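You operate a simulated robot arm through the tools that you are given. There is no shell and no other tool. Be economical: measure what you need, move in short steps, check, and stop when the job is done.

You run a simulated robot arm. Do the job below in one go: nothing can be reset, and whatever is moved stays where it is left.

Task
Test both boards from the clear tray: the good one goes in the green dish, the bad in the red.
Fine: use the board tester; set its dial to each board's volts before you press GO.

It is judged by the outcome, as a careful person would: the job done as asked, and still so three seconds after it is handed in. It fails if anything else is knocked over, pushed out of place, dropped, spilled or broken.

Robot
A 6-joint arm with a two-finger parallel gripper, fixed in place. Base frame: the origin is at the foot of the arm, x ahead of it, y to its left, z up. Units: mm, rad, N and s.
With the tool pointing down near the work surface it reaches from about 140 to 740 mm from the base axis. Its first joint turns from -2.897 to 2.897 rad. Payload 3.91 kg.
Tool frame: the origin (TCP) lies between the finger pads and is the grasp point; the fingertips stand 30 mm ahead of it; z points along the fingers, y is the line along which they close. Largest opening 110 mm; finger width 20, thickness 10; the body of the gripper, 48 by 112 mm, starts 55 mm behind the TCP.
Orientation is that of the tool frame in the base frame, as a unit quaternion [x, y, z, w]. With the fingers straight down and closing along the base's y, the tool's x points along the base's -x, its y along +y and its z along -z.

Tools
- The arm moves only by the tool send_rows. Its argument "series" is a list of rows, each a list of 7 numbers: the turn, a rotation vector about the tool's x, y, z in units of 45 degrees (1.0 is 45 degrees), then the shift along the tool's x, y, z in units of 200 mm (1.0 is 200 mm), then the finger opening in m, from 0 to 0.11. In form: [[wx, wy, wz, tx, ty, tz, grip], ...]. A call has 1 to 20 rows; each row is the pose to reach, as a shift and turn from the pose commanded when the call began, along the tool's axes at that moment. A call with a number of a shift or a turn outside -1 to 1 is refused whole. Each row takes 0.2 s and may step no farther than 50 mm and 0.15 rad from the row before; otherwise, or with a gripper value out of range, the whole call is refused. Where a pose cannot be reached the arm comes as near as it can. A force on the tool above 50 N (or 10 N above the force at the start of the call, whichever is more), or a blocked arm, ends the call early, and 0.2 s more pass. The fingers move at their own pace (about 45 mm/s each) and stop on an object; they squeeze with about 27 N. The grip force told is the motor's: it shows also when the fingers shut on nothing. Time passes only in rows, and 0.2 s behind the last, so rows that repeat a pose let the fingers close. The reply holds the time, the measured pose of the TCP, the force on the tool along the base axes, the opening and the grip force, in the units named above and with some noise, with the torque about the TCP (base axes, N m) and any sound that the robot's microphone picked up.
- Cameras (640 x 400 px; columns grow to the right, rows downward): "scene" is fixed at [220.7, 649.8, 1472.6]; the picture's right is [-0.97, 0.23, 0.00], its down [0.20, 0.81, -0.55] and it looks along [-0.13, -0.53, -0.84] (base axes); focal length 214 px, centre (320, 200). "wrist" rides on the gripper at [71, 22, -107] in the tool frame; the picture's right is [-0.29, 0.96, 0.00], its down [-0.76, -0.23, -0.61] and it looks along [-0.58, -0.18, 0.79] (tool axes); focal length 243 px, centre (320, 200). There is no depth. A picture from a camera that has moved, and an enlarged one, comes with that camera's place and axes in the base frame and with its lens.
- grab_frame(camera): a new picture of that camera. It takes no simulated time.
- lift_body(by): slides the trunk up (or, below 0, down) by that many mm; the arm rides with it, the base frame stays. It gives what a move gives, with no picture.
- inspect(camera, box): a new picture of the part [left, top, right, bottom] of that camera's present view, enlarged. It takes no simulated time.
- close_job(): hands the job in; it is judged then, once.

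Work in short steps. Places have to be worked out from the pictures, the camera data and where the tool is seen: move nearer, look again, correct. Check each grasp and each placing, and mend what went wrong. You have 120 turns and 84 pictures in all, those below and enlarged ones among them. Open the gripper and draw the arm clear of the work before you hand the job in, unless the task says otherwise; then end with one line.

The tools are called after "Emit:" as a command line: name --pt "numbers of a row" for each row, then --argument value for the rest, lists and objects as JSON in quotes. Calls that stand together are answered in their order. send_rows: Moves the arm, as the interface text tells. Its arguments: {"type":"object","properties":{"series":{"type":"array"}},"required":["series"]} The other tools are called the same way: lift_body (by) slides the trunk up or down; grab_frame (camera) takes a picture; inspect (camera, box) takes an enlarged picture of a part of a camera's view; close_job () hands the job in.

At the start:

```text
time_s: 0.0
position: [128.4, 298.9, 1257.9]
tcp_rot: [0.0, 1.0, 0.0, 0.0]
ft_force: [-0.3, 0.8, 0.8]
moment: [-0.02, 0.01, -0.01]
opening: 110.0
gripper_force: 0.0
trunk travel left (down, up): [-500.0, 90.0]
```

scene: 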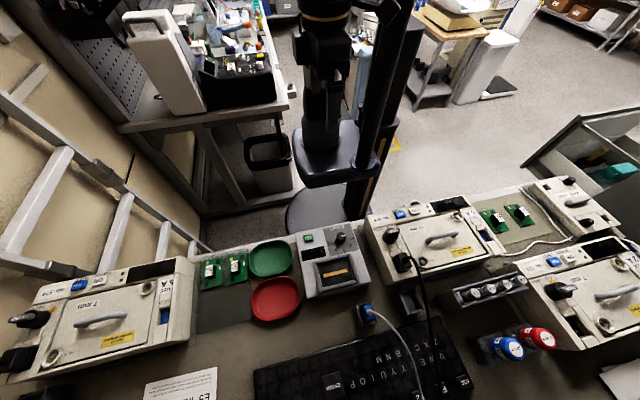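
wrist: 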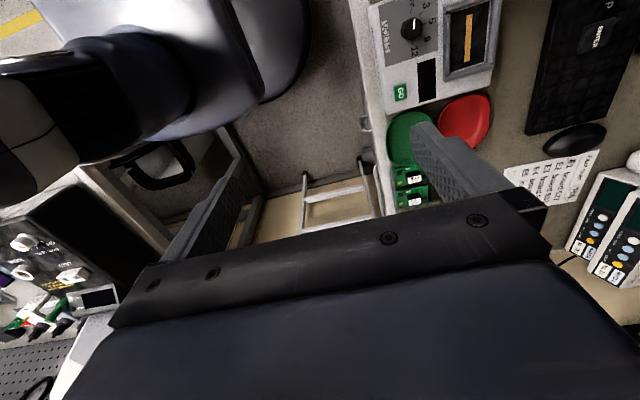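

The scene shows a tester in the middle with a dial and GO button, green and red dishes, and two pairs of boards. I'll enlarge these areas first.

Emit:
inspect --camera "scene" --box '[180, 210, 380, 335]'

Emit:
inspect --camera "scene" --box '[440, 170, 600, 270]'

Emit:
inspect --camera "wrist" --box '[360, 0, 520, 100]'

Emit:
inspect --camera "wrist" --box '[370, 80, 610, 230]'

```text
3.20 times, centred on (280, 272) of scene
camera zoom: at [220.7, 649.8, 1472.6], right [-0.97, 0.23, 0.0], down [0.2, 0.81, -0.55], along [-0.13, -0.53, -0.84], focal length 686 px, centre (448, -32)
```

zoom: 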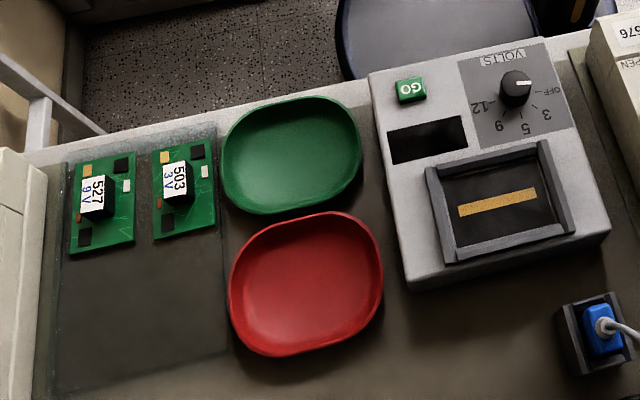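

```text
4.00 times, centred on (520, 220) of scene
camera zoom: at [220.7, 649.8, 1472.6], right [-0.97, 0.23, 0.0], down [0.2, 0.81, -0.55], along [-0.13, -0.53, -0.84], focal length 858 px, centre (-480, 120)
```

zoom: 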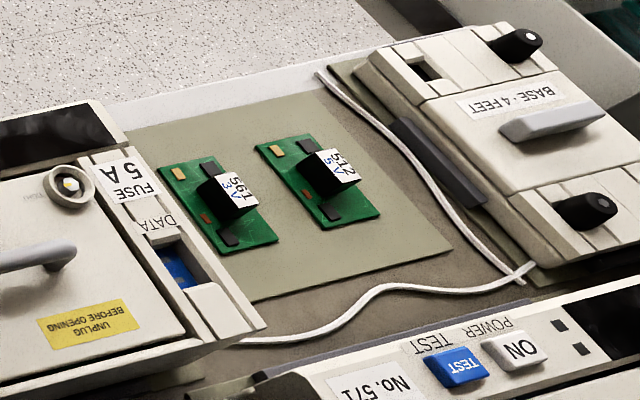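

```text
4.00 times, centred on (440, 50) of wrist
camera zoom: at [58.3, 320.3, 1363.9], right [0.29, 0.96, 0.0], down [0.76, -0.23, 0.61], along [0.58, -0.18, -0.79], focal length 970 px, centre (-160, 800)
```

zoom: 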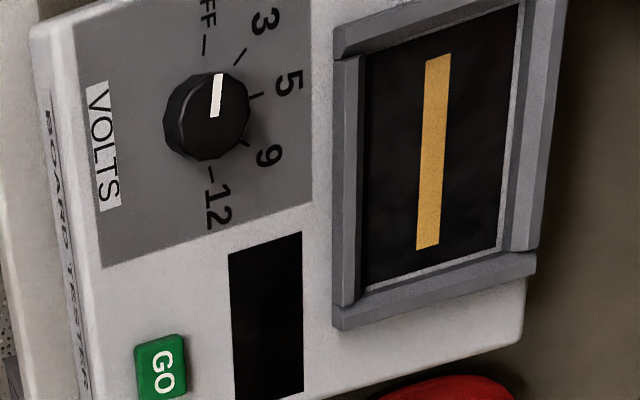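

```text
2.67 times, centred on (490, 155) of wrist
camera zoom: at [58.3, 320.3, 1363.9], right [0.29, 0.96, 0.0], down [0.76, -0.23, 0.61], along [0.58, -0.18, -0.79], focal length 647 px, centre (-133, 320)
```

zoom: 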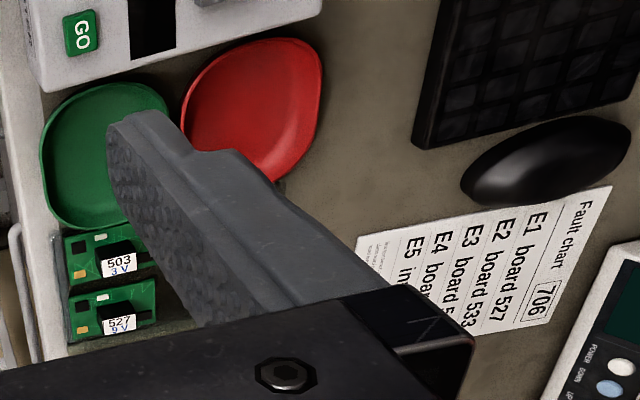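

The clear tray is the left transparent one, holding 527 (9 V) and 503 (3 V). Triangulation puts GO near (196, 419, 929). I'll move over the tray area and lower the trunk for a better look.

Emit:
send_rows --pt "0 0 0 -0.2 0.12 0 0.11" --pt "0 0 0 -0.4 0.24 0 0.11" --pt "0 0 0 -0.6 0.36 0 0.11" --pt "0 0 0 -0.8 0.48 0 0.11" --pt "0 0 0 -0.95 0.6 0 0.11"

Emit:
lift_body --by -180

Emit:
grab_frame --camera "wrist"

Emit:
grab_frame --camera "scene"

```text
time_s: 1.2
position: [321.0, 420.5, 1258.3]
tcp_rot: [-0.001, 1.0, 0.0, 0.0]
ft_force: [-0.6, 0.1, 0.5]
moment: [-0.03, 0.0, 0.01]
opening: 110.2
gripper_force: 0.1
trunk travel left (down, up): [-500.0, 90.0]
```

```text
time_s: 3.2
position: [320.0, 419.7, 1077.4]
tcp_rot: [-0.001, 1.0, 0.001, 0.0]
ft_force: [-0.5, -0.5, 1.0]
moment: [0.02, 0.0, -0.01]
opening: 109.9
gripper_force: 0.0
trunk travel left (down, up): [-320.0, 270.0]
```

```text
77 pictures are left
camera wrist: at [249.5, 441.9, 1184.5], right [0.29, 0.96, 0.0], down [0.76, -0.23, 0.61], along [0.58, -0.18, -0.79], focal length 243 px, centre (320, 200)
```

wrist: 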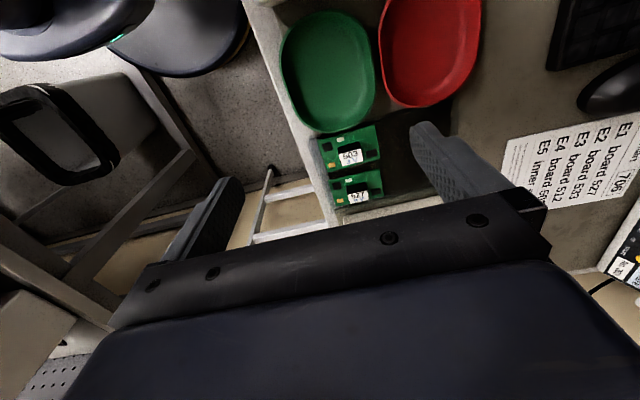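

```text
76 pictures are left
```

scene: 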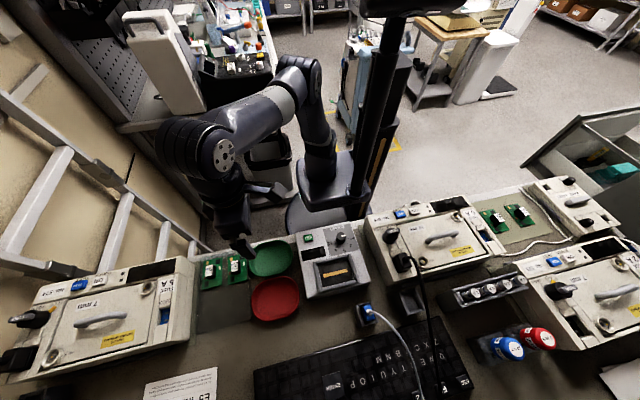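

Emit:
inspect --camera "wrist" --box '[280, 110, 440, 210]'

Emit:
inspect --camera "wrist" --box '[480, 90, 640, 190]'

Emit:
inspect --camera "scene" --box '[185, 235, 265, 285]'

```text
4.00 times, centred on (360, 160) of wrist
camera zoom: at [249.5, 441.9, 1184.5], right [0.29, 0.96, 0.0], down [0.76, -0.23, 0.61], along [0.58, -0.18, -0.79], focal length 970 px, centre (160, 360)
```

zoom: 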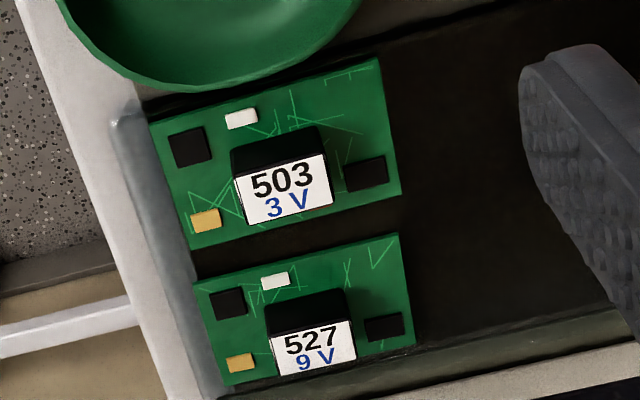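

```text
4.00 times, centred on (560, 140) of wrist
camera zoom: at [249.5, 441.9, 1184.5], right [0.29, 0.96, 0.0], down [0.76, -0.23, 0.61], along [0.58, -0.18, -0.79], focal length 970 px, centre (-640, 440)
```

zoom: 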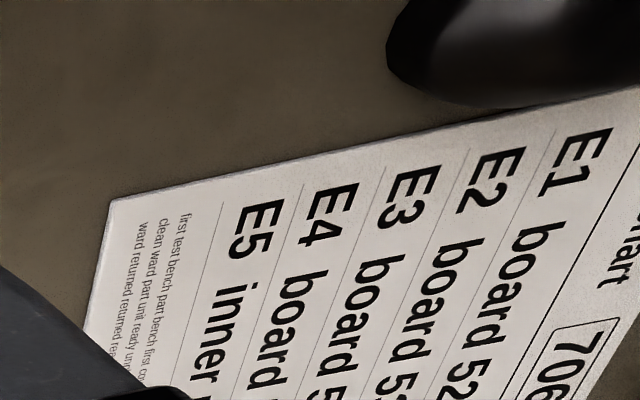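

```text
8.00 times, centred on (225, 260) of scene
camera zoom: at [220.7, 649.8, 1472.6], right [-0.97, 0.23, 0.0], down [0.2, 0.81, -0.55], along [-0.13, -0.53, -0.84], focal length 1716 px, centre (1080, -280)
```

zoom: 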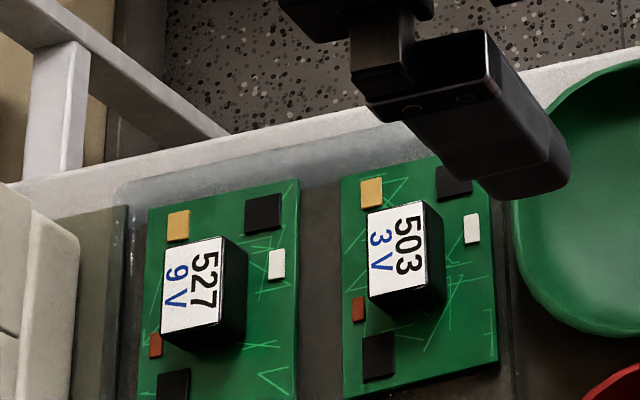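

Boards on the clear tray are about 52×80 mm, axis-aligned: 503 near (406,436) and 527 near (474,432), with block tops at z≈890. Now I'll move over the tester for a close look.

Emit:
send_rows --pt "0 0 0 0.2 0.1 0 0.11" --pt "0 0 0 0.4 0.2 0 0.11" --pt "0 0 0 0.6 0.3 0 0.11" --pt "0 0 0 0.8 0.35 0 0.11" --pt "0 0 0 0.9 0.35 0 0.11"

Emit:
grab_frame --camera "wrist"

```text
time_s: 4.4
position: [140.8, 491.3, 1079.2]
tcp_rot: [0.001, 1.0, -0.001, 0.0]
ft_force: [0.6, -0.1, 0.0]
moment: [0.02, 0.0, 0.01]
opening: 110.2
gripper_force: 0.0
trunk travel left (down, up): [-320.0, 270.0]
```

```text
72 pictures are left
camera wrist: at [69.9, 513.3, 1184.5], right [0.29, 0.96, 0.0], down [0.76, -0.23, 0.61], along [0.58, -0.18, -0.79], focal length 243 px, centre (320, 200)
```

wrist: 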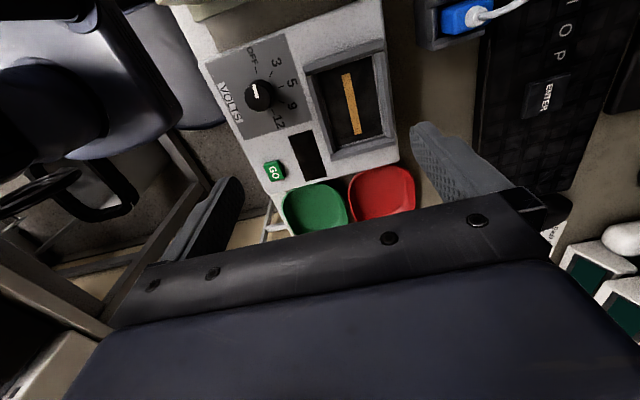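

Emit:
inspect --camera "wrist" --box '[200, 20, 424, 160]'

Emit:
inspect --camera "scene" --box '[280, 210, 392, 280]'

```text
2.86 times, centred on (312, 90) of wrist
camera zoom: at [69.9, 513.3, 1184.5], right [0.29, 0.96, 0.0], down [0.76, -0.23, 0.61], along [0.58, -0.18, -0.79], focal length 693 px, centre (343, 514)
```

zoom: 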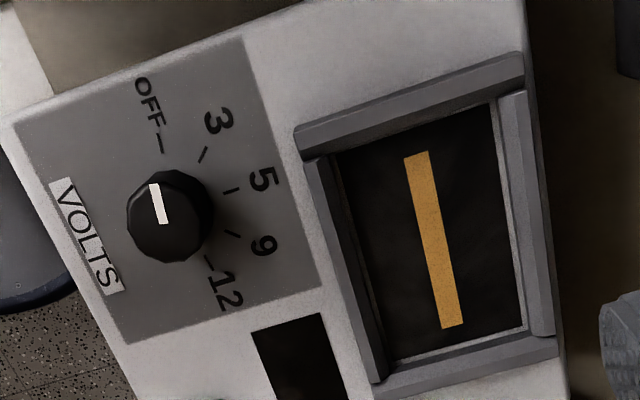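

```text
5.71 times, centred on (336, 245) of scene
camera zoom: at [220.7, 649.8, 1472.6], right [-0.97, 0.23, 0.0], down [0.2, 0.81, -0.55], along [-0.13, -0.53, -0.84], focal length 1226 px, centre (229, -57)
```

zoom: 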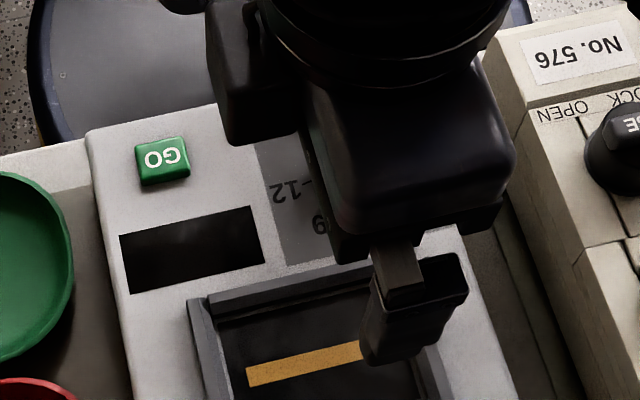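

The tester is axis-aligned: knob centre ≈(112,439), cap z≈951, GO ≈(196,419,929), fixture bed centre ≈(150,522,932). Dial marks are 40° apart. I'll hover over the knob first with the fingers at 50 mm.

Emit:
send_rows --pt "0 0 0 0.07 -0.13 0 0.06" --pt "0 0 0 0.143 -0.2625 0 0.05" --pt "0 0 0 0.143 -0.2625 0.2 0.05" --pt "0 0 0 0.143 -0.2625 0.395 0.05"

Emit:
grab_frame --camera "wrist"

```text
time_s: 5.4
position: [109.5, 437.2, 1000.4]
tcp_rot: [0.0, 1.0, 0.0, -0.001]
ft_force: [0.5, 0.4, -0.5]
moment: [-0.03, 0.01, 0.0]
opening: 50.0
gripper_force: 0.0
trunk travel left (down, up): [-320.0, 270.0]
```

```text
69 pictures are left
camera wrist: at [38.9, 458.4, 1105.8], right [0.29, 0.96, 0.0], down [0.76, -0.23, 0.61], along [0.58, -0.18, -0.79], focal length 243 px, centre (320, 200)
```

wrist: 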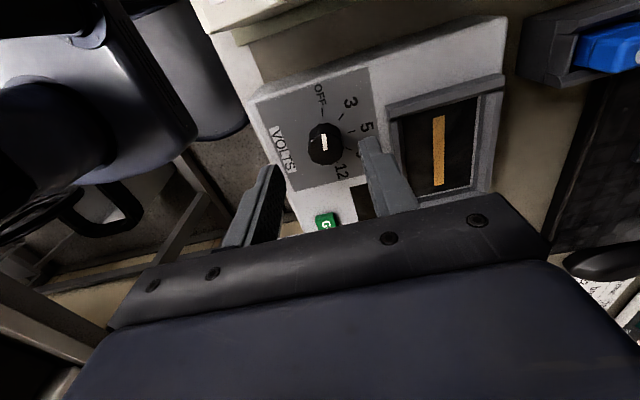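

The camera pose says the TCP is at (109.9,436.4,998.8). I'll correct +2.3 in x and +2.4 in y, descend to z≈964 and grip the knob.

Emit:
send_rows --pt "0 0 0 -0.0115 0.012 0.06 0.05" --pt "0 0 0 -0.0115 0.012 0.12 0.05" --pt "0 0 0 -0.0115 0.012 0.174 0.05" --pt "0 0 0 -0.0115 0.012 0.174 0.02" --pt "0 0 0 -0.0115 0.012 0.174 0.02" --pt "0 0 0 -0.0115 0.012 0.174 0.02"

Emit:
grab_frame --camera "wrist"

```text
time_s: 6.8
position: [111.8, 438.9, 964.5]
tcp_rot: [0.0, 1.0, 0.001, 0.0]
ft_force: [0.0, -1.1, 0.3]
moment: [0.03, -0.08, 0.01]
opening: 25.0
gripper_force: 44.8
trunk travel left (down, up): [-320.0, 270.0]
```

```text
68 pictures are left
camera wrist: at [41.9, 461.8, 1070.4], right [0.29, 0.96, 0.0], down [0.76, -0.23, 0.61], along [0.58, -0.18, -0.79], focal length 243 px, centre (320, 200)
```

wrist: 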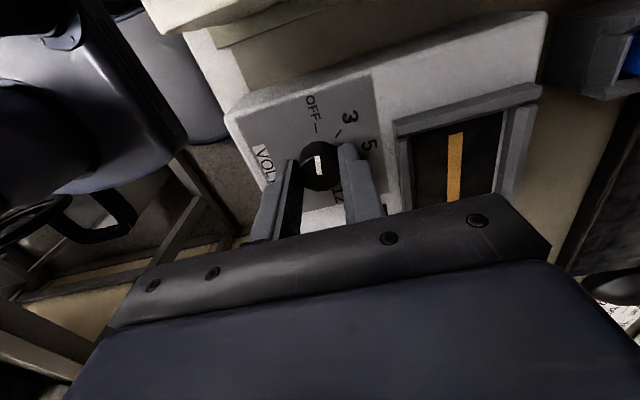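

The knob is held at 25 mm with little side force. I'll rotate +40° about tool z to reach 3.

Emit:
send_rows --pt "0 0 0.178 0 0 0 0.02" --pt "0 0 0.356 0 0 0 0.02" --pt "0 0 0.533 0 0 0 0.02" --pt "0 0 0.711 0 0 0 0.02" --pt "0 0 0.889 0 0 0 0.02" --pt "0 0 0.889 0 0 0 0.02"

Emit:
grab_frame --camera "wrist"

```text
time_s: 8.2
position: [112.7, 439.1, 965.7]
tcp_rot: [0.342, 0.94, -0.002, 0.0]
ft_force: [-7.1, -5.2, -4.4]
moment: [-0.01, 0.64, 0.0]
opening: 25.2
gripper_force: 45.0
trunk travel left (down, up): [-320.0, 270.0]
```

```text
67 pictures are left
camera wrist: at [72.4, 502.4, 1070.4], right [0.84, 0.55, 0.0], down [0.43, -0.66, 0.61], along [0.33, -0.51, -0.79], focal length 243 px, centre (320, 200)
```

wrist: 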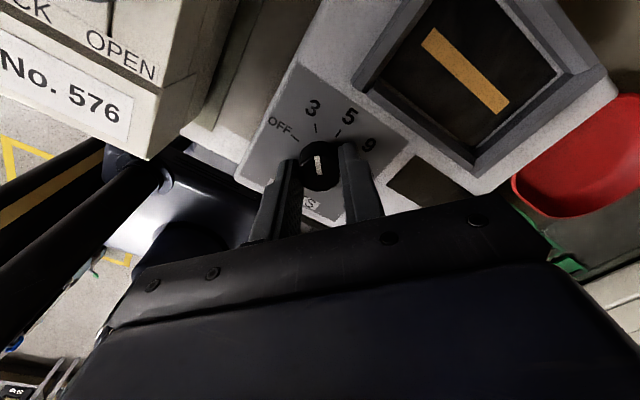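

The pointer now lines up with 3. I'll release, rise and check.

Emit:
send_rows --pt "0 0 0 0 0 0 0.05" --pt "0 0 0 0 0 0 0.05" --pt "0 0 0 0 0 -0.12 0.05" --pt "0 0 0 0 0 -0.3 0.05" --pt "0 0 0 0 0 -0.5 0.05"

Emit:
inspect --camera "wrist" --box '[240, 50, 480, 200]'

```text
time_s: 9.4
position: [112.9, 438.0, 1064.3]
tcp_rot: [0.342, 0.94, -0.001, 0.0]
ft_force: [-0.2, -0.1, 1.3]
moment: [-0.02, 0.02, -0.01]
opening: 50.1
gripper_force: 0.0
trunk travel left (down, up): [-320.0, 270.0]
```

```text
2.67 times, centred on (360, 125) of wrist
camera zoom: at [72.8, 500.9, 1170.0], right [0.84, 0.55, 0.0], down [0.43, -0.66, 0.61], along [0.33, -0.51, -0.79], focal length 647 px, centre (213, 400)
```

zoom: 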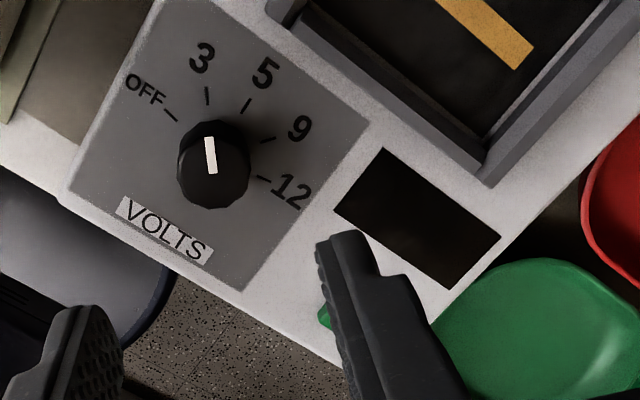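

Dial is at 3. I'll turn another 50° so the fingers close along x, and travel toward board 503.

Emit:
send_rows --pt "0 0 0.185 -0.096 0.08 0 0.05" --pt "0 0 0.37 -0.192 0.16 0 0.05" --pt "0 0 0.555 -0.288 0.24 0 0.05" --pt "0 0 0.74 -0.383 0.32 0 0.05" --pt "0 0 0.925 -0.479 0.4 0 0.05" --pt "0 0 1.0 -0.5745 0.482 0 0.05"

Emit:
send_rows --pt "0 0 0.111 0 0.2 0 0.05" --pt "0 0 0.111 0 0.4 0 0.05" --pt "0 0 0.111 0 0.6 0 0.05" --pt "0 0 0.111 0 0.7 0 0.05"

Emit:
grab_frame --camera "wrist"

```text
time_s: 10.8
position: [263.0, 438.9, 1066.4]
tcp_rot: [0.676, 0.737, 0.0, -0.001]
ft_force: [0.0, 0.4, 0.0]
moment: [0.02, -0.03, 0.0]
opening: 50.3
gripper_force: 0.1
trunk travel left (down, up): [-320.0, 270.0]
```

```text
time_s: 11.8
position: [400.5, 448.2, 1061.9]
tcp_rot: [0.707, 0.707, 0.001, -0.001]
ft_force: [0.5, -0.3, -0.1]
moment: [0.0, 0.0, 0.01]
opening: 50.3
gripper_force: 0.1
out of reach, approached as far as the arm can: row 4
trunk travel left (down, up): [-320.0, 270.0]
```

```text
65 pictures are left
camera wrist: at [422.4, 520.0, 1167.5], right [0.96, -0.29, 0.0], down [-0.23, -0.76, 0.61], along [-0.17, -0.58, -0.8], focal length 243 px, centre (320, 200)
```

wrist: 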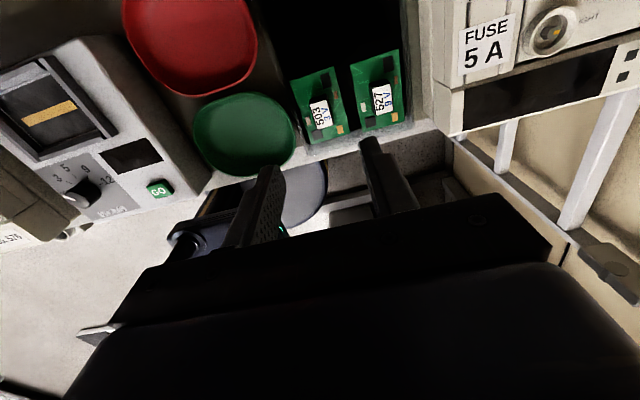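

The last row was slightly out of reach (arm high relative to the trunk). Descending with the arm should regain reach, so I'll lower 60 mm and check.

Emit:
send_rows --pt "0 0 0 0 0 0.15 0.05" --pt "0 0 0 0 0 0.35 0.05"

Emit:
grab_frame --camera "wrist"

```text
time_s: 12.4
position: [400.0, 449.5, 992.8]
tcp_rot: [0.707, 0.707, -0.001, 0.0]
ft_force: [0.5, -0.4, -0.3]
moment: [0.01, 0.01, -0.01]
opening: 49.9
gripper_force: 0.1
trunk travel left (down, up): [-320.0, 270.0]
```

```text
64 pictures are left
camera wrist: at [421.9, 520.6, 1097.5], right [0.96, -0.29, 0.0], down [-0.23, -0.76, 0.61], along [-0.18, -0.58, -0.79], focal length 243 px, centre (320, 200)
```

wrist: 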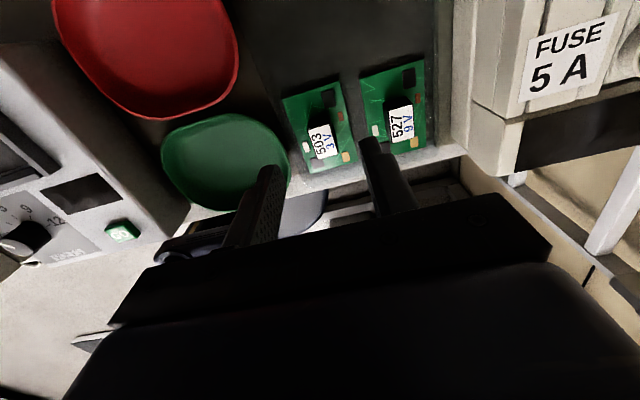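

Emit:
inspect --camera "wrist" --box '[260, 60, 452, 180]'

```text
3.33 times, centred on (356, 120) of wrist
camera zoom: at [421.9, 520.6, 1097.5], right [0.96, -0.29, 0.0], down [-0.23, -0.76, 0.61], along [-0.18, -0.58, -0.79], focal length 809 px, centre (200, 467)
```

zoom: 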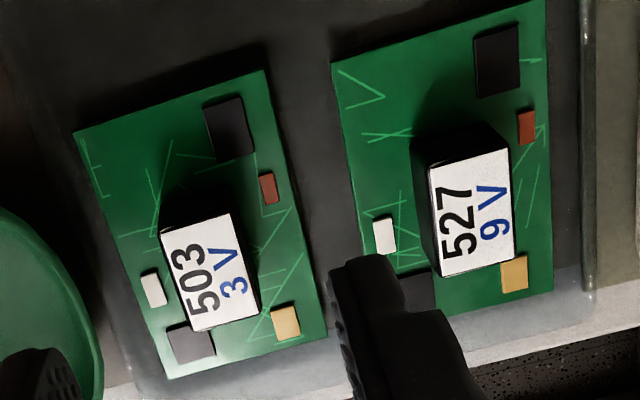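

Refined wrist triangulation puts board 503's centre at (400.3,437.4), board top z≈886, block top ≈906, with GO at (196,418,935). I'll approach to z 935 with a 40 mm opening and check.

Emit:
send_rows --pt "0 0 0 -0.0615 0.002 0 0.04" --pt "0 0 0 -0.0615 0.002 0.15 0.04" --pt "0 0 0 -0.0615 0.002 0.2775 0.04"

Emit:
grab_frame --camera "wrist"

```text
time_s: 13.2
position: [400.8, 435.5, 935.4]
tcp_rot: [0.707, 0.707, 0.0, 0.0]
ft_force: [0.4, 0.6, -1.4]
moment: [0.0, -0.03, 0.01]
opening: 39.8
gripper_force: 0.0
trunk travel left (down, up): [-320.0, 270.0]
```

```text
62 pictures are left
camera wrist: at [422.7, 507.7, 1041.0], right [0.96, -0.29, 0.0], down [-0.23, -0.76, 0.61], along [-0.18, -0.58, -0.79], focal length 243 px, centre (320, 200)
```

wrist: 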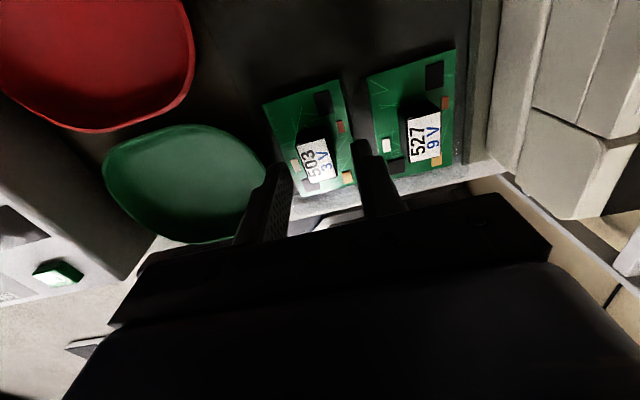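

The block sits between the fingertips. Descend 14 mm and close.

Emit:
send_rows --pt "0 0 0 0.003 0 0.035 0.04" --pt "0 0 0 0.003 0 0.07 0.04" --pt "0 0 0 0.003 0 0.07 0.01" --pt "0 0 0 0.003 0 0.07 0.01" --pt "0 0 0 0.003 0 0.07 0.01"

Emit:
inspect --camera "wrist" --box '[220, 60, 412, 220]'

```text
time_s: 14.4
position: [400.0, 437.1, 919.2]
tcp_rot: [0.707, 0.707, 0.0, 0.0]
ft_force: [-0.5, -0.4, 1.7]
moment: [-0.03, -0.01, 0.01]
opening: 18.8
gripper_force: 27.0
trunk travel left (down, up): [-320.0, 270.0]
```

```text
2.50 times, centred on (316, 140) of wrist
camera zoom: at [422.0, 508.3, 1025.4], right [0.96, -0.29, 0.0], down [-0.23, -0.76, 0.61], along [-0.18, -0.58, -0.79], focal length 606 px, centre (330, 350)
```

zoom: 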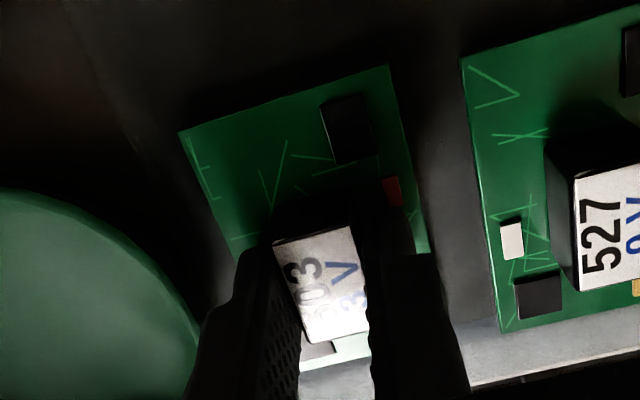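

Gripped at 18.8 mm. Lift 80 mm and carry toward the tester.

Emit:
send_rows --pt "0 0 0 0 0 -0.1 0.01" --pt "0 0 0 0 0 -0.25 0.01" --pt "0 0 0 0 0 -0.4 0.01" --pt "0 0 0 0.08 -0.2 -0.42 0.01" --pt "0 0 0 0.16 -0.4 -0.42 0.01" --pt "0 0 0 0.24 -0.6 -0.42 0.01" --pt "0 0 0 0.32 -0.8 -0.42 0.01" --pt "0 0 0 0.43 -1.0 -0.42 0.01"

Emit:
send_rows --pt "0 0 -0.18 0 0 0 0.01" --pt "0 0 -0.36 0 0 0 0.01" --pt "0 0 -0.54 0 0 0 0.01" --pt "0 0 -0.72 0 0 0 0.01" --pt "0 0 -0.9 0 0 0 0.01" --pt "0 0 -1.0 0 0 0 0.01"

Emit:
send_rows --pt "0 0 -0.18 0 0 0 0.01" --pt "0 0 -0.36 0 0 0 0.01" --pt "0 0 -0.54 0 0 0 0.01" --pt "0 0 -0.72 0 0 0 0.01" --pt "0 0 -0.9 0 0 0 0.01" --pt "0 0 -1.0 0 0 0 0.01"

Emit:
grab_frame --camera "wrist"

```text
time_s: 16.2
position: [202.5, 525.0, 1003.2]
tcp_rot: [0.707, 0.707, 0.0, 0.0]
ft_force: [0.7, -0.7, -1.0]
moment: [0.02, 0.04, -0.02]
opening: 19.0
gripper_force: 26.5
trunk travel left (down, up): [-320.0, 270.0]
```

```text
time_s: 17.6
position: [201.6, 522.7, 1004.5]
tcp_rot: [0.382, 0.924, 0.0, 0.0]
ft_force: [0.0, -1.1, -0.5]
moment: [-0.01, 0.0, 0.0]
opening: 19.0
gripper_force: 26.4
trunk travel left (down, up): [-320.0, 270.0]
```

```text
time_s: 19.0
position: [201.0, 521.6, 1004.3]
tcp_rot: [-0.001, 1.0, 0.0, 0.0]
ft_force: [-0.2, 0.0, -0.9]
moment: [-0.02, 0.01, 0.0]
opening: 18.8
gripper_force: 27.3
trunk travel left (down, up): [-320.0, 270.0]
```

```text
60 pictures are left
camera wrist: at [130.4, 544.0, 1110.0], right [0.29, 0.96, 0.0], down [0.76, -0.23, 0.61], along [0.58, -0.17, -0.79], focal length 243 px, centre (320, 200)
```

wrist: 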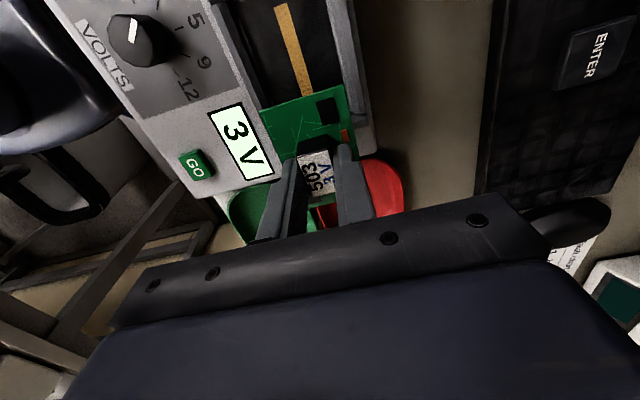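

Display shows "3 V". I'll move over the fixture and descend to a hover just above it.

Emit:
send_rows --pt "0 0 0 0.12 0.005 0 0.01" --pt "0 0 0 0.247 0.005 0 0.01" --pt "0 0 0 0.247 0.005 0.07 0.01" --pt "0 0 0 0.247 0.005 0.14 0.01"

Emit:
inspect --camera "wrist" --box '[200, 20, 456, 180]'

Emit:
inspect --camera "scene" --box '[288, 240, 384, 300]'

```text
time_s: 20.0
position: [150.5, 524.9, 974.9]
tcp_rot: [-0.001, 1.0, 0.001, 0.0]
ft_force: [-0.1, 0.3, -1.0]
moment: [0.02, -0.02, 0.01]
opening: 18.9
gripper_force: 27.0
trunk travel left (down, up): [-320.0, 270.0]
```

```text
2.50 times, centred on (328, 100) of wrist
camera zoom: at [80.3, 546.3, 1081.8], right [0.29, 0.96, 0.0], down [0.76, -0.23, 0.61], along [0.58, -0.18, -0.79], focal length 606 px, centre (300, 450)
```

zoom: 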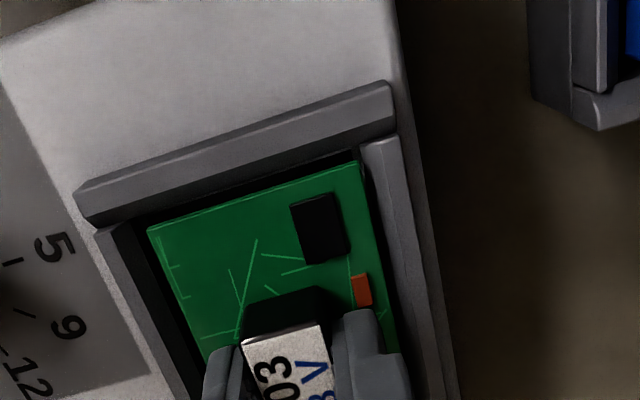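

```text
6.67 times, centred on (336, 270) of scene
camera zoom: at [220.7, 649.8, 1472.6], right [-0.97, 0.23, 0.0], down [0.2, 0.81, -0.55], along [-0.13, -0.53, -0.84], focal length 1430 px, centre (213, -267)
```

zoom: 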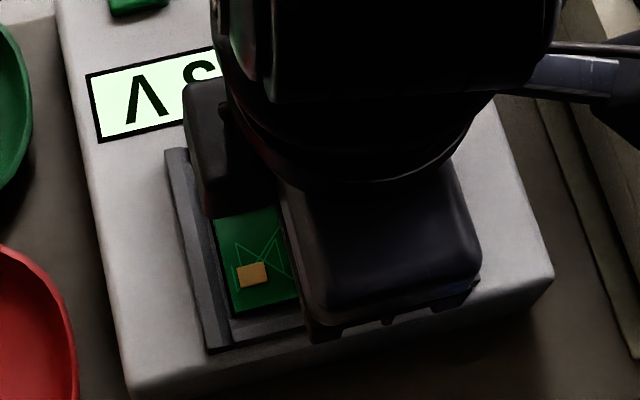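

Emit:
inspect --camera "wrist" --box '[225, 45, 385, 145]'

```text
4.00 times, centred on (305, 95) of wrist
camera zoom: at [80.3, 546.3, 1081.8], right [0.29, 0.96, 0.0], down [0.76, -0.23, 0.61], along [0.58, -0.18, -0.79], focal length 970 px, centre (380, 620)
```

zoom: 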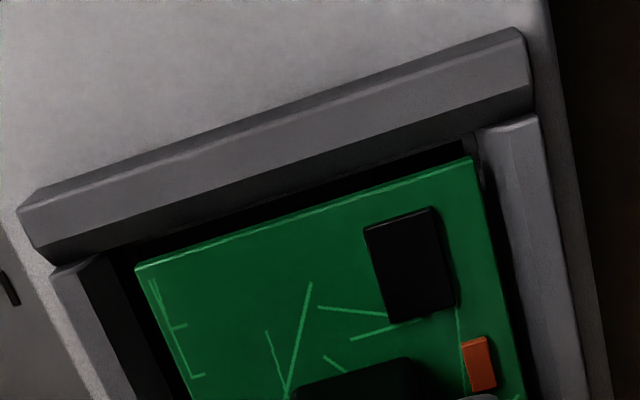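

The board is straight; centring estimates suggest shifting +1.2 in x and −1.3 in y. I'll descend slowly to near seating height.

Emit:
send_rows --pt "0 0 0 -0.006 -0.0065 0 0.01" --pt "0 0 0 -0.006 -0.0065 0.015 0.01" --pt "0 0 0 -0.006 -0.0065 0.03 0.01" --pt "0 0 0 -0.006 -0.0065 0.04 0.01"

Emit:
inspect --camera "wrist" --box '[225, 45, 385, 145]'

```text
time_s: 21.0
position: [152.1, 523.0, 968.4]
tcp_rot: [0.001, 1.0, 0.0, 0.0]
ft_force: [-1.0, 0.3, 1.8]
moment: [-0.01, 0.04, 0.01]
opening: 18.8
gripper_force: 27.3
trunk travel left (down, up): [-320.0, 270.0]
```

```text
4.00 times, centred on (305, 95) of wrist
camera zoom: at [82.0, 544.5, 1074.3], right [0.29, 0.96, 0.0], down [0.76, -0.23, 0.61], along [0.58, -0.18, -0.79], focal length 970 px, centre (380, 620)
```

zoom: 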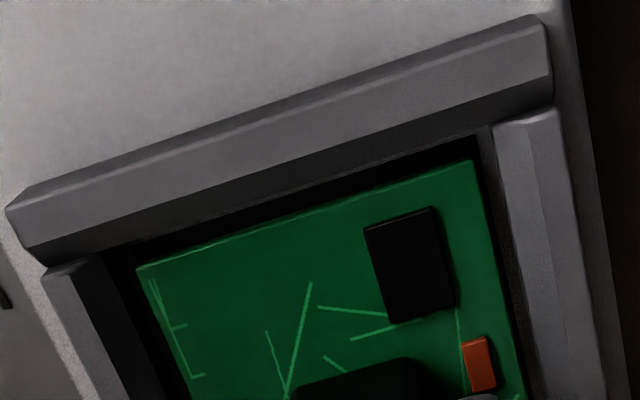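

Even gaps all around. Continue down in 1 mm steps.

Emit:
send_rows --pt "0 0 0 0 0 0.005 0.01" --pt "0 0 0 0 0 0.01 0.01" --pt "0 0 0 0 0 0.015 0.01"

Emit:
inspect --camera "wrist" --box '[225, 45, 385, 145]'

```text
time_s: 21.8
position: [152.9, 522.3, 967.1]
tcp_rot: [0.001, 1.0, 0.003, 0.001]
ft_force: [5.8, 5.5, 24.6]
moment: [0.08, -0.12, -0.01]
opening: 19.3
gripper_force: 27.2
trunk travel left (down, up): [-320.0, 270.0]
```

```text
4.00 times, centred on (305, 95) of wrist
camera zoom: at [81.4, 543.8, 1072.7], right [0.29, 0.96, 0.01], down [0.76, -0.23, 0.61], along [0.58, -0.17, -0.79], focal length 970 px, centre (380, 620)
```

zoom: 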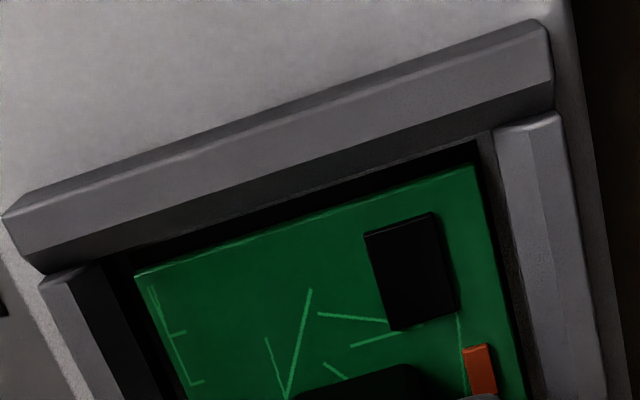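

Contact (25 N) at about the expected seat height. Ease 1 mm, open, rise and look.

Emit:
send_rows --pt "0 0 0 0 0 -0.006 0.01" --pt "0 0 0 0 0 -0.006 0.034" --pt "0 0 0 0 0 -0.006 0.034" --pt "0 0 0 0 0 -0.1 0.034" --pt "0 0 0 0 0 -0.3 0.034" --pt "0 0 0 0 0 -0.5 0.034"

Emit:
inspect --camera "wrist" --box '[200, 50, 440, 200]'

```text
time_s: 23.2
position: [152.2, 524.1, 1062.5]
tcp_rot: [0.0, 1.0, 0.0, -0.001]
ft_force: [-0.3, -0.6, 0.7]
moment: [0.01, 0.05, -0.02]
opening: 33.7
gripper_force: 0.0
trunk travel left (down, up): [-320.0, 270.0]
```

```text
2.67 times, centred on (320, 125) of wrist
camera zoom: at [81.5, 545.7, 1168.7], right [0.29, 0.96, 0.0], down [0.76, -0.23, 0.61], along [0.58, -0.18, -0.79], focal length 647 px, centre (320, 400)
```

zoom: 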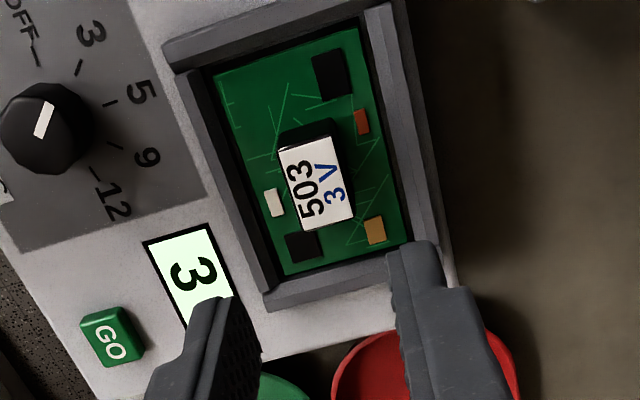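

Board 503 lies in the fixture and the dial reads 3 V. Next, closed fingers over GO at (196,418).

Emit:
send_rows --pt "0 0 0 -0.07 -0.17 0 0.0" --pt "0 0 0 -0.14 -0.34 0 0.0" --pt "0 0 0 -0.2175 -0.5285 0 0.0" --pt "0 0 0 -0.2175 -0.5285 0.2 0.0" --pt "0 0 0 -0.2175 -0.5285 0.4 0.0"

Emit:
grab_frame --camera "wrist"

```text
time_s: 24.4
position: [197.4, 414.9, 985.2]
tcp_rot: [0.0, 1.0, -0.001, 0.0]
ft_force: [-0.1, -0.8, 0.4]
moment: [0.04, -0.03, 0.0]
opening: 0.0
gripper_force: 26.8
trunk travel left (down, up): [-320.0, 270.0]
```

```text
53 pictures are left
camera wrist: at [125.8, 437.2, 1091.2], right [0.29, 0.96, 0.0], down [0.76, -0.23, 0.61], along [0.58, -0.18, -0.79], focal length 243 px, centre (320, 200)
```

wrist: 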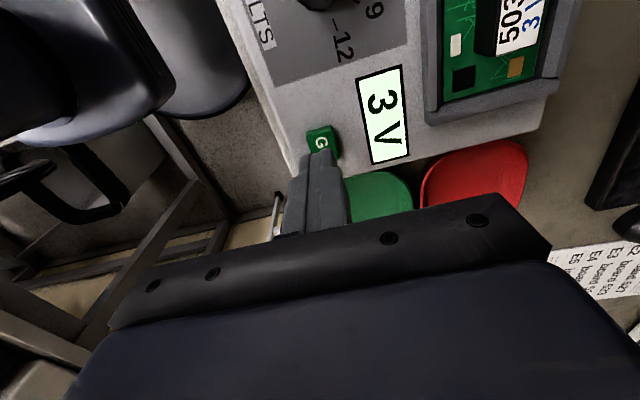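

GO is a few mm off the fingertips, at about (194.5,418). I'll correct, then press down gently in small steps.

Emit:
send_rows --pt "0 0 0 0.011 0.014 0 0.0" --pt "0 0 0 0.011 0.014 0.05 0.0" --pt "0 0 0 0.011 0.014 0.08 0.0" --pt "0 0 0 0.011 0.014 0.09 0.0" --pt "0 0 0 0.011 0.014 0.1 0.0" --pt "0 0 0 0.011 0.014 0.107 0.0"

Emit:
grab_frame --camera "wrist"

```text
time_s: 25.8
position: [194.6, 418.9, 965.1]
tcp_rot: [0.0, 1.0, 0.0, 0.0]
ft_force: [0.9, -1.3, 5.3]
moment: [-0.03, -0.01, 0.0]
opening: 0.0
gripper_force: 26.8
trunk travel left (down, up): [-320.0, 270.0]
heard: click
```

```text
52 pictures are left
camera wrist: at [123.5, 440.5, 1070.0], right [0.29, 0.96, 0.0], down [0.76, -0.23, 0.61], along [0.58, -0.18, -0.79], focal length 243 px, centre (320, 200)
```

wrist: 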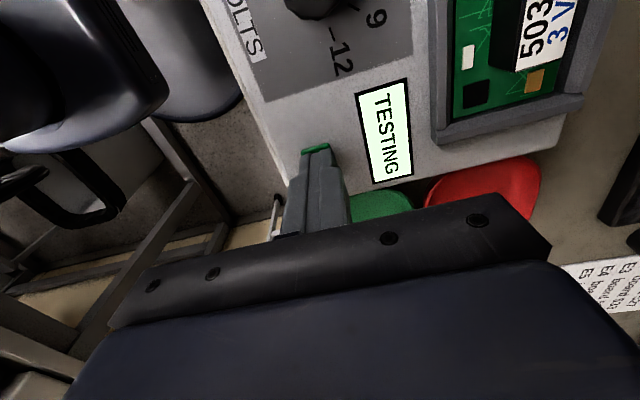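

A click, and the display says TESTING. I'll rise off the button and wait.

Emit:
send_rows --pt "0 0 0 0 0 -0.1 0.0" --pt "0 0 0 0 0 -0.2 0.0" --pt "0 0 0 0 0 -0.2 0.0" --pt "0 0 0 0 0 -0.2 0.0" --pt "0 0 0 0 0 -0.2 0.0" --pt "0 0 0 0 0 -0.2 0.0" --pt "0 0 0 0 0 -0.2 0.0" --pt "0 0 0 0 0 -0.2 0.0"

Emit:
grab_frame --camera "wrist"

```text
time_s: 27.6
position: [194.4, 420.4, 1005.3]
tcp_rot: [0.0, 1.0, 0.0, 0.0]
ft_force: [0.2, -0.8, -0.3]
moment: [0.01, -0.02, 0.03]
opening: 0.1
gripper_force: 27.1
trunk travel left (down, up): [-320.0, 270.0]
```

```text
51 pictures are left
camera wrist: at [123.8, 442.4, 1111.8], right [0.29, 0.96, 0.0], down [0.76, -0.23, 0.61], along [0.58, -0.18, -0.79], focal length 243 px, centre (320, 200)
```

wrist: 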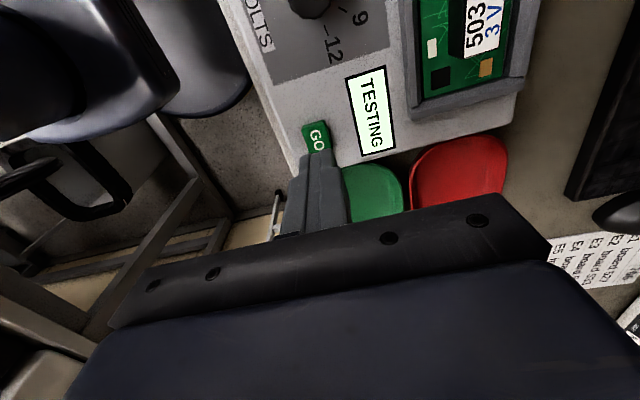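

Still TESTING; I'll wait about 2 s more.

Emit:
send_rows --pt "0 0 0 0 0 0 0.0" --pt "0 0 0 0 0 0 0.0" --pt "0 0 0 0 0 0 0.0" --pt "0 0 0 0 0 0 0.0" --pt "0 0 0 0 0 0 0.0" --pt "0 0 0 0 0 0 0.0" --pt "0 0 0 0 0 0 0.0" --pt "0 0 0 0 0 0 0.0" --pt "0 0 0 0 0 0 0.0" --pt "0 0 0 0 0 0 0.0"

Emit:
grab_frame --camera "wrist"

```text
time_s: 29.8
position: [193.9, 420.4, 1005.1]
tcp_rot: [0.0, 1.0, 0.0, -0.001]
ft_force: [0.4, 1.0, -1.2]
moment: [-0.02, 0.02, 0.01]
opening: 0.1
gripper_force: 26.8
trunk travel left (down, up): [-320.0, 270.0]
```

```text
50 pictures are left
camera wrist: at [123.8, 442.5, 1111.8], right [0.29, 0.96, 0.0], down [0.76, -0.23, 0.61], along [0.58, -0.18, -0.79], focal length 243 px, centre (320, 200)
```

wrist: 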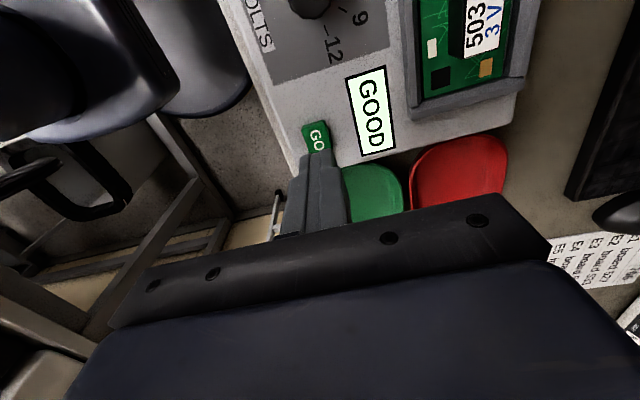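

503 is GOOD, so it goes to the green dish. I'll go back to the fixture and grip the block.

Emit:
send_rows --pt "0 0 0 0.07 0.17 0 0.034" --pt "0 0 0 0.14 0.34 0 0.034" --pt "0 0 0 0.2115 0.513 0 0.034" --pt "0 0 0 0.2115 0.513 0.1 0.034" --pt "0 0 0 0.2115 0.513 0.19 0.034" --pt "0 0 0 0.2115 0.513 0.19 0.01" --pt "0 0 0 0.2115 0.513 0.19 0.01" --pt "0 0 0 0.2115 0.513 0.15 0.01" --pt "0 0 0 0.2115 0.513 0.0 0.01"

Emit:
grab_frame --camera "wrist"

```text
time_s: 31.8
position: [151.5, 522.4, 1004.8]
tcp_rot: [0.0, 1.0, 0.0, 0.0]
ft_force: [-0.5, 0.0, -0.5]
moment: [0.0, -0.03, 0.02]
opening: 18.7
gripper_force: 27.5
trunk travel left (down, up): [-320.0, 270.0]
```

```text
49 pictures are left
camera wrist: at [80.7, 543.5, 1110.2], right [0.29, 0.96, 0.0], down [0.76, -0.23, 0.61], along [0.58, -0.18, -0.79], focal length 243 px, centre (320, 200)
```

wrist: 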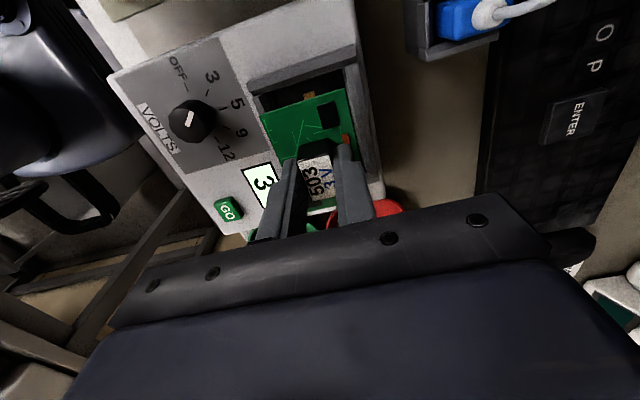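

Board held. Carry to above the green dish, estimated centre (303,436), and look.

Emit:
send_rows --pt "0 0 0 -0.19 -0.107 0 0.01" --pt "0 0 0 -0.38 -0.214 0 0.01" --pt "0 0 0 -0.57 -0.321 0 0.01" --pt "0 0 0 -0.755 -0.427 0 0.01" --pt "0 0 0 -0.755 -0.427 0 0.01"

Emit:
grab_frame --camera "wrist"

Emit:
inspect --camera "scene" --box '[200, 220, 328, 300]'

```text
time_s: 33.0
position: [303.7, 435.3, 1002.9]
tcp_rot: [-0.001, 1.0, 0.0, 0.0]
ft_force: [0.0, 0.3, -0.8]
moment: [-0.03, -0.01, 0.01]
opening: 18.8
gripper_force: 27.0
trunk travel left (down, up): [-320.0, 270.0]
```

```text
48 pictures are left
camera wrist: at [233.8, 457.1, 1108.1], right [0.29, 0.96, 0.0], down [0.76, -0.23, 0.61], along [0.58, -0.18, -0.79], focal length 243 px, centre (320, 200)
```

wrist: 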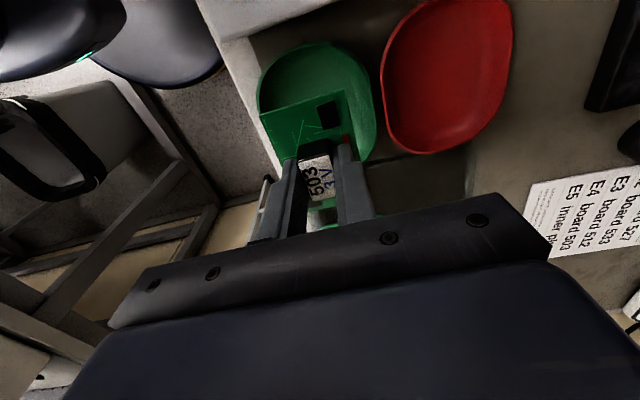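

```text
5.00 times, centred on (264, 260) of scene
camera zoom: at [220.7, 649.8, 1472.6], right [-0.97, 0.23, 0.0], down [0.2, 0.81, -0.55], along [-0.13, -0.53, -0.84], focal length 1072 px, centre (600, -100)
```

zoom: 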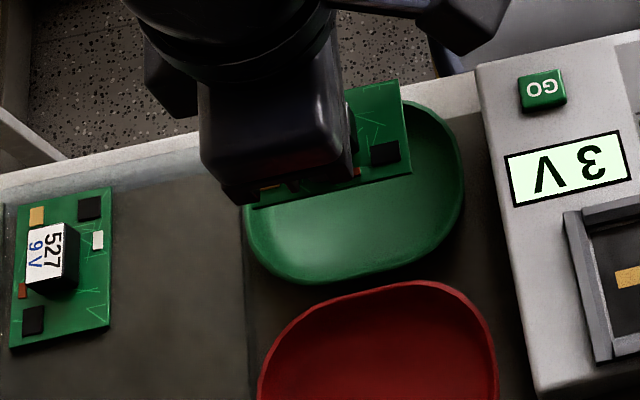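

Dish centre ≈(303.5,438). Shift +2.5 in y, descend, then feel for the floor in small steps.

Emit:
send_rows --pt "0 0 0 0.006 0.0125 0.15 0.01" --pt "0 0 0 0.006 0.0125 0.28 0.01" --pt "0 0 0 0.006 0.0125 0.36 0.01" --pt "0 0 0 0.006 0.0125 0.375 0.01" --pt "0 0 0 0.006 0.0125 0.385 0.01"

Emit:
grab_frame --camera "wrist"

```text
time_s: 34.2
position: [301.9, 440.6, 925.0]
tcp_rot: [0.0, 1.0, 0.0, 0.0]
ft_force: [0.0, 0.3, -0.4]
moment: [-0.01, -0.02, -0.02]
opening: 18.9
gripper_force: 27.2
trunk travel left (down, up): [-320.0, 270.0]
```

```text
46 pictures are left
camera wrist: at [231.3, 461.8, 1031.5], right [0.29, 0.96, 0.0], down [0.76, -0.23, 0.61], along [0.58, -0.18, -0.79], focal length 243 px, centre (320, 200)
```

wrist: 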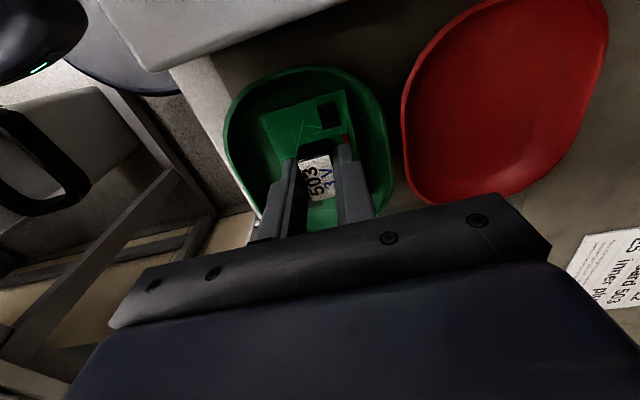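

Emit:
send_rows --pt "0 0 0 0 0 0.007 0.01" --pt "0 0 0 0 0 0.014 0.01" --pt "0 0 0 0 0 0.021 0.01"

```text
time_s: 35.0
position: [301.0, 439.8, 922.4]
tcp_rot: [0.0, 1.0, 0.001, 0.0]
ft_force: [0.3, -0.1, 0.2]
moment: [-0.01, 0.0, -0.02]
opening: 18.5
gripper_force: 27.0
trunk travel left (down, up): [-320.0, 270.0]
```

No contact yet; continuing down in small steps.

Emit:
send_rows --pt "0 0 0 0 0 0.007 0.01" --pt "0 0 0 0 0 0.014 0.01" --pt "0 0 0 0 0 0.021 0.01"

```text
time_s: 35.8
position: [300.9, 439.7, 919.2]
tcp_rot: [0.0, 1.0, 0.0, 0.0]
ft_force: [0.8, 0.0, -0.4]
moment: [-0.02, -0.05, 0.0]
opening: 18.7
gripper_force: 26.8
trunk travel left (down, up): [-320.0, 270.0]
```

Emit:
send_rows --pt "0 0 0 0 0 0.006 0.01" --pt "0 0 0 0 0 0.012 0.01" --pt "0 0 0 0 0 0.018 0.01"

Emit:
grab_frame --camera "wrist"

```text
time_s: 36.6
position: [301.1, 440.2, 917.1]
tcp_rot: [0.0, 1.0, 0.002, 0.002]
ft_force: [3.2, 0.4, 19.3]
moment: [-0.09, 0.32, -0.02]
opening: 19.0
gripper_force: 27.0
trunk travel left (down, up): [-320.0, 270.0]
```

```text
45 pictures are left
camera wrist: at [230.0, 460.3, 1022.7], right [0.29, 0.96, 0.01], down [0.76, -0.23, 0.61], along [0.58, -0.17, -0.79], focal length 243 px, centre (320, 200)
```

wrist: 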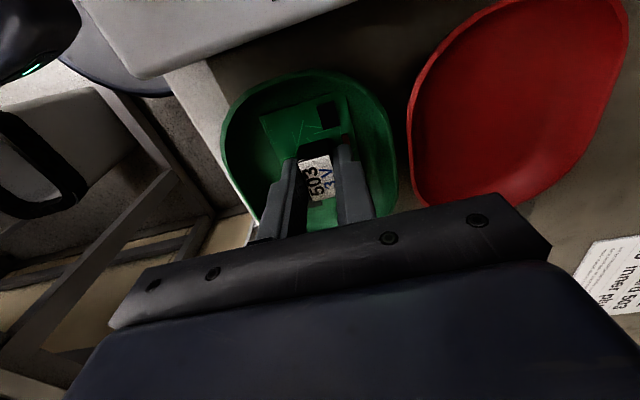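

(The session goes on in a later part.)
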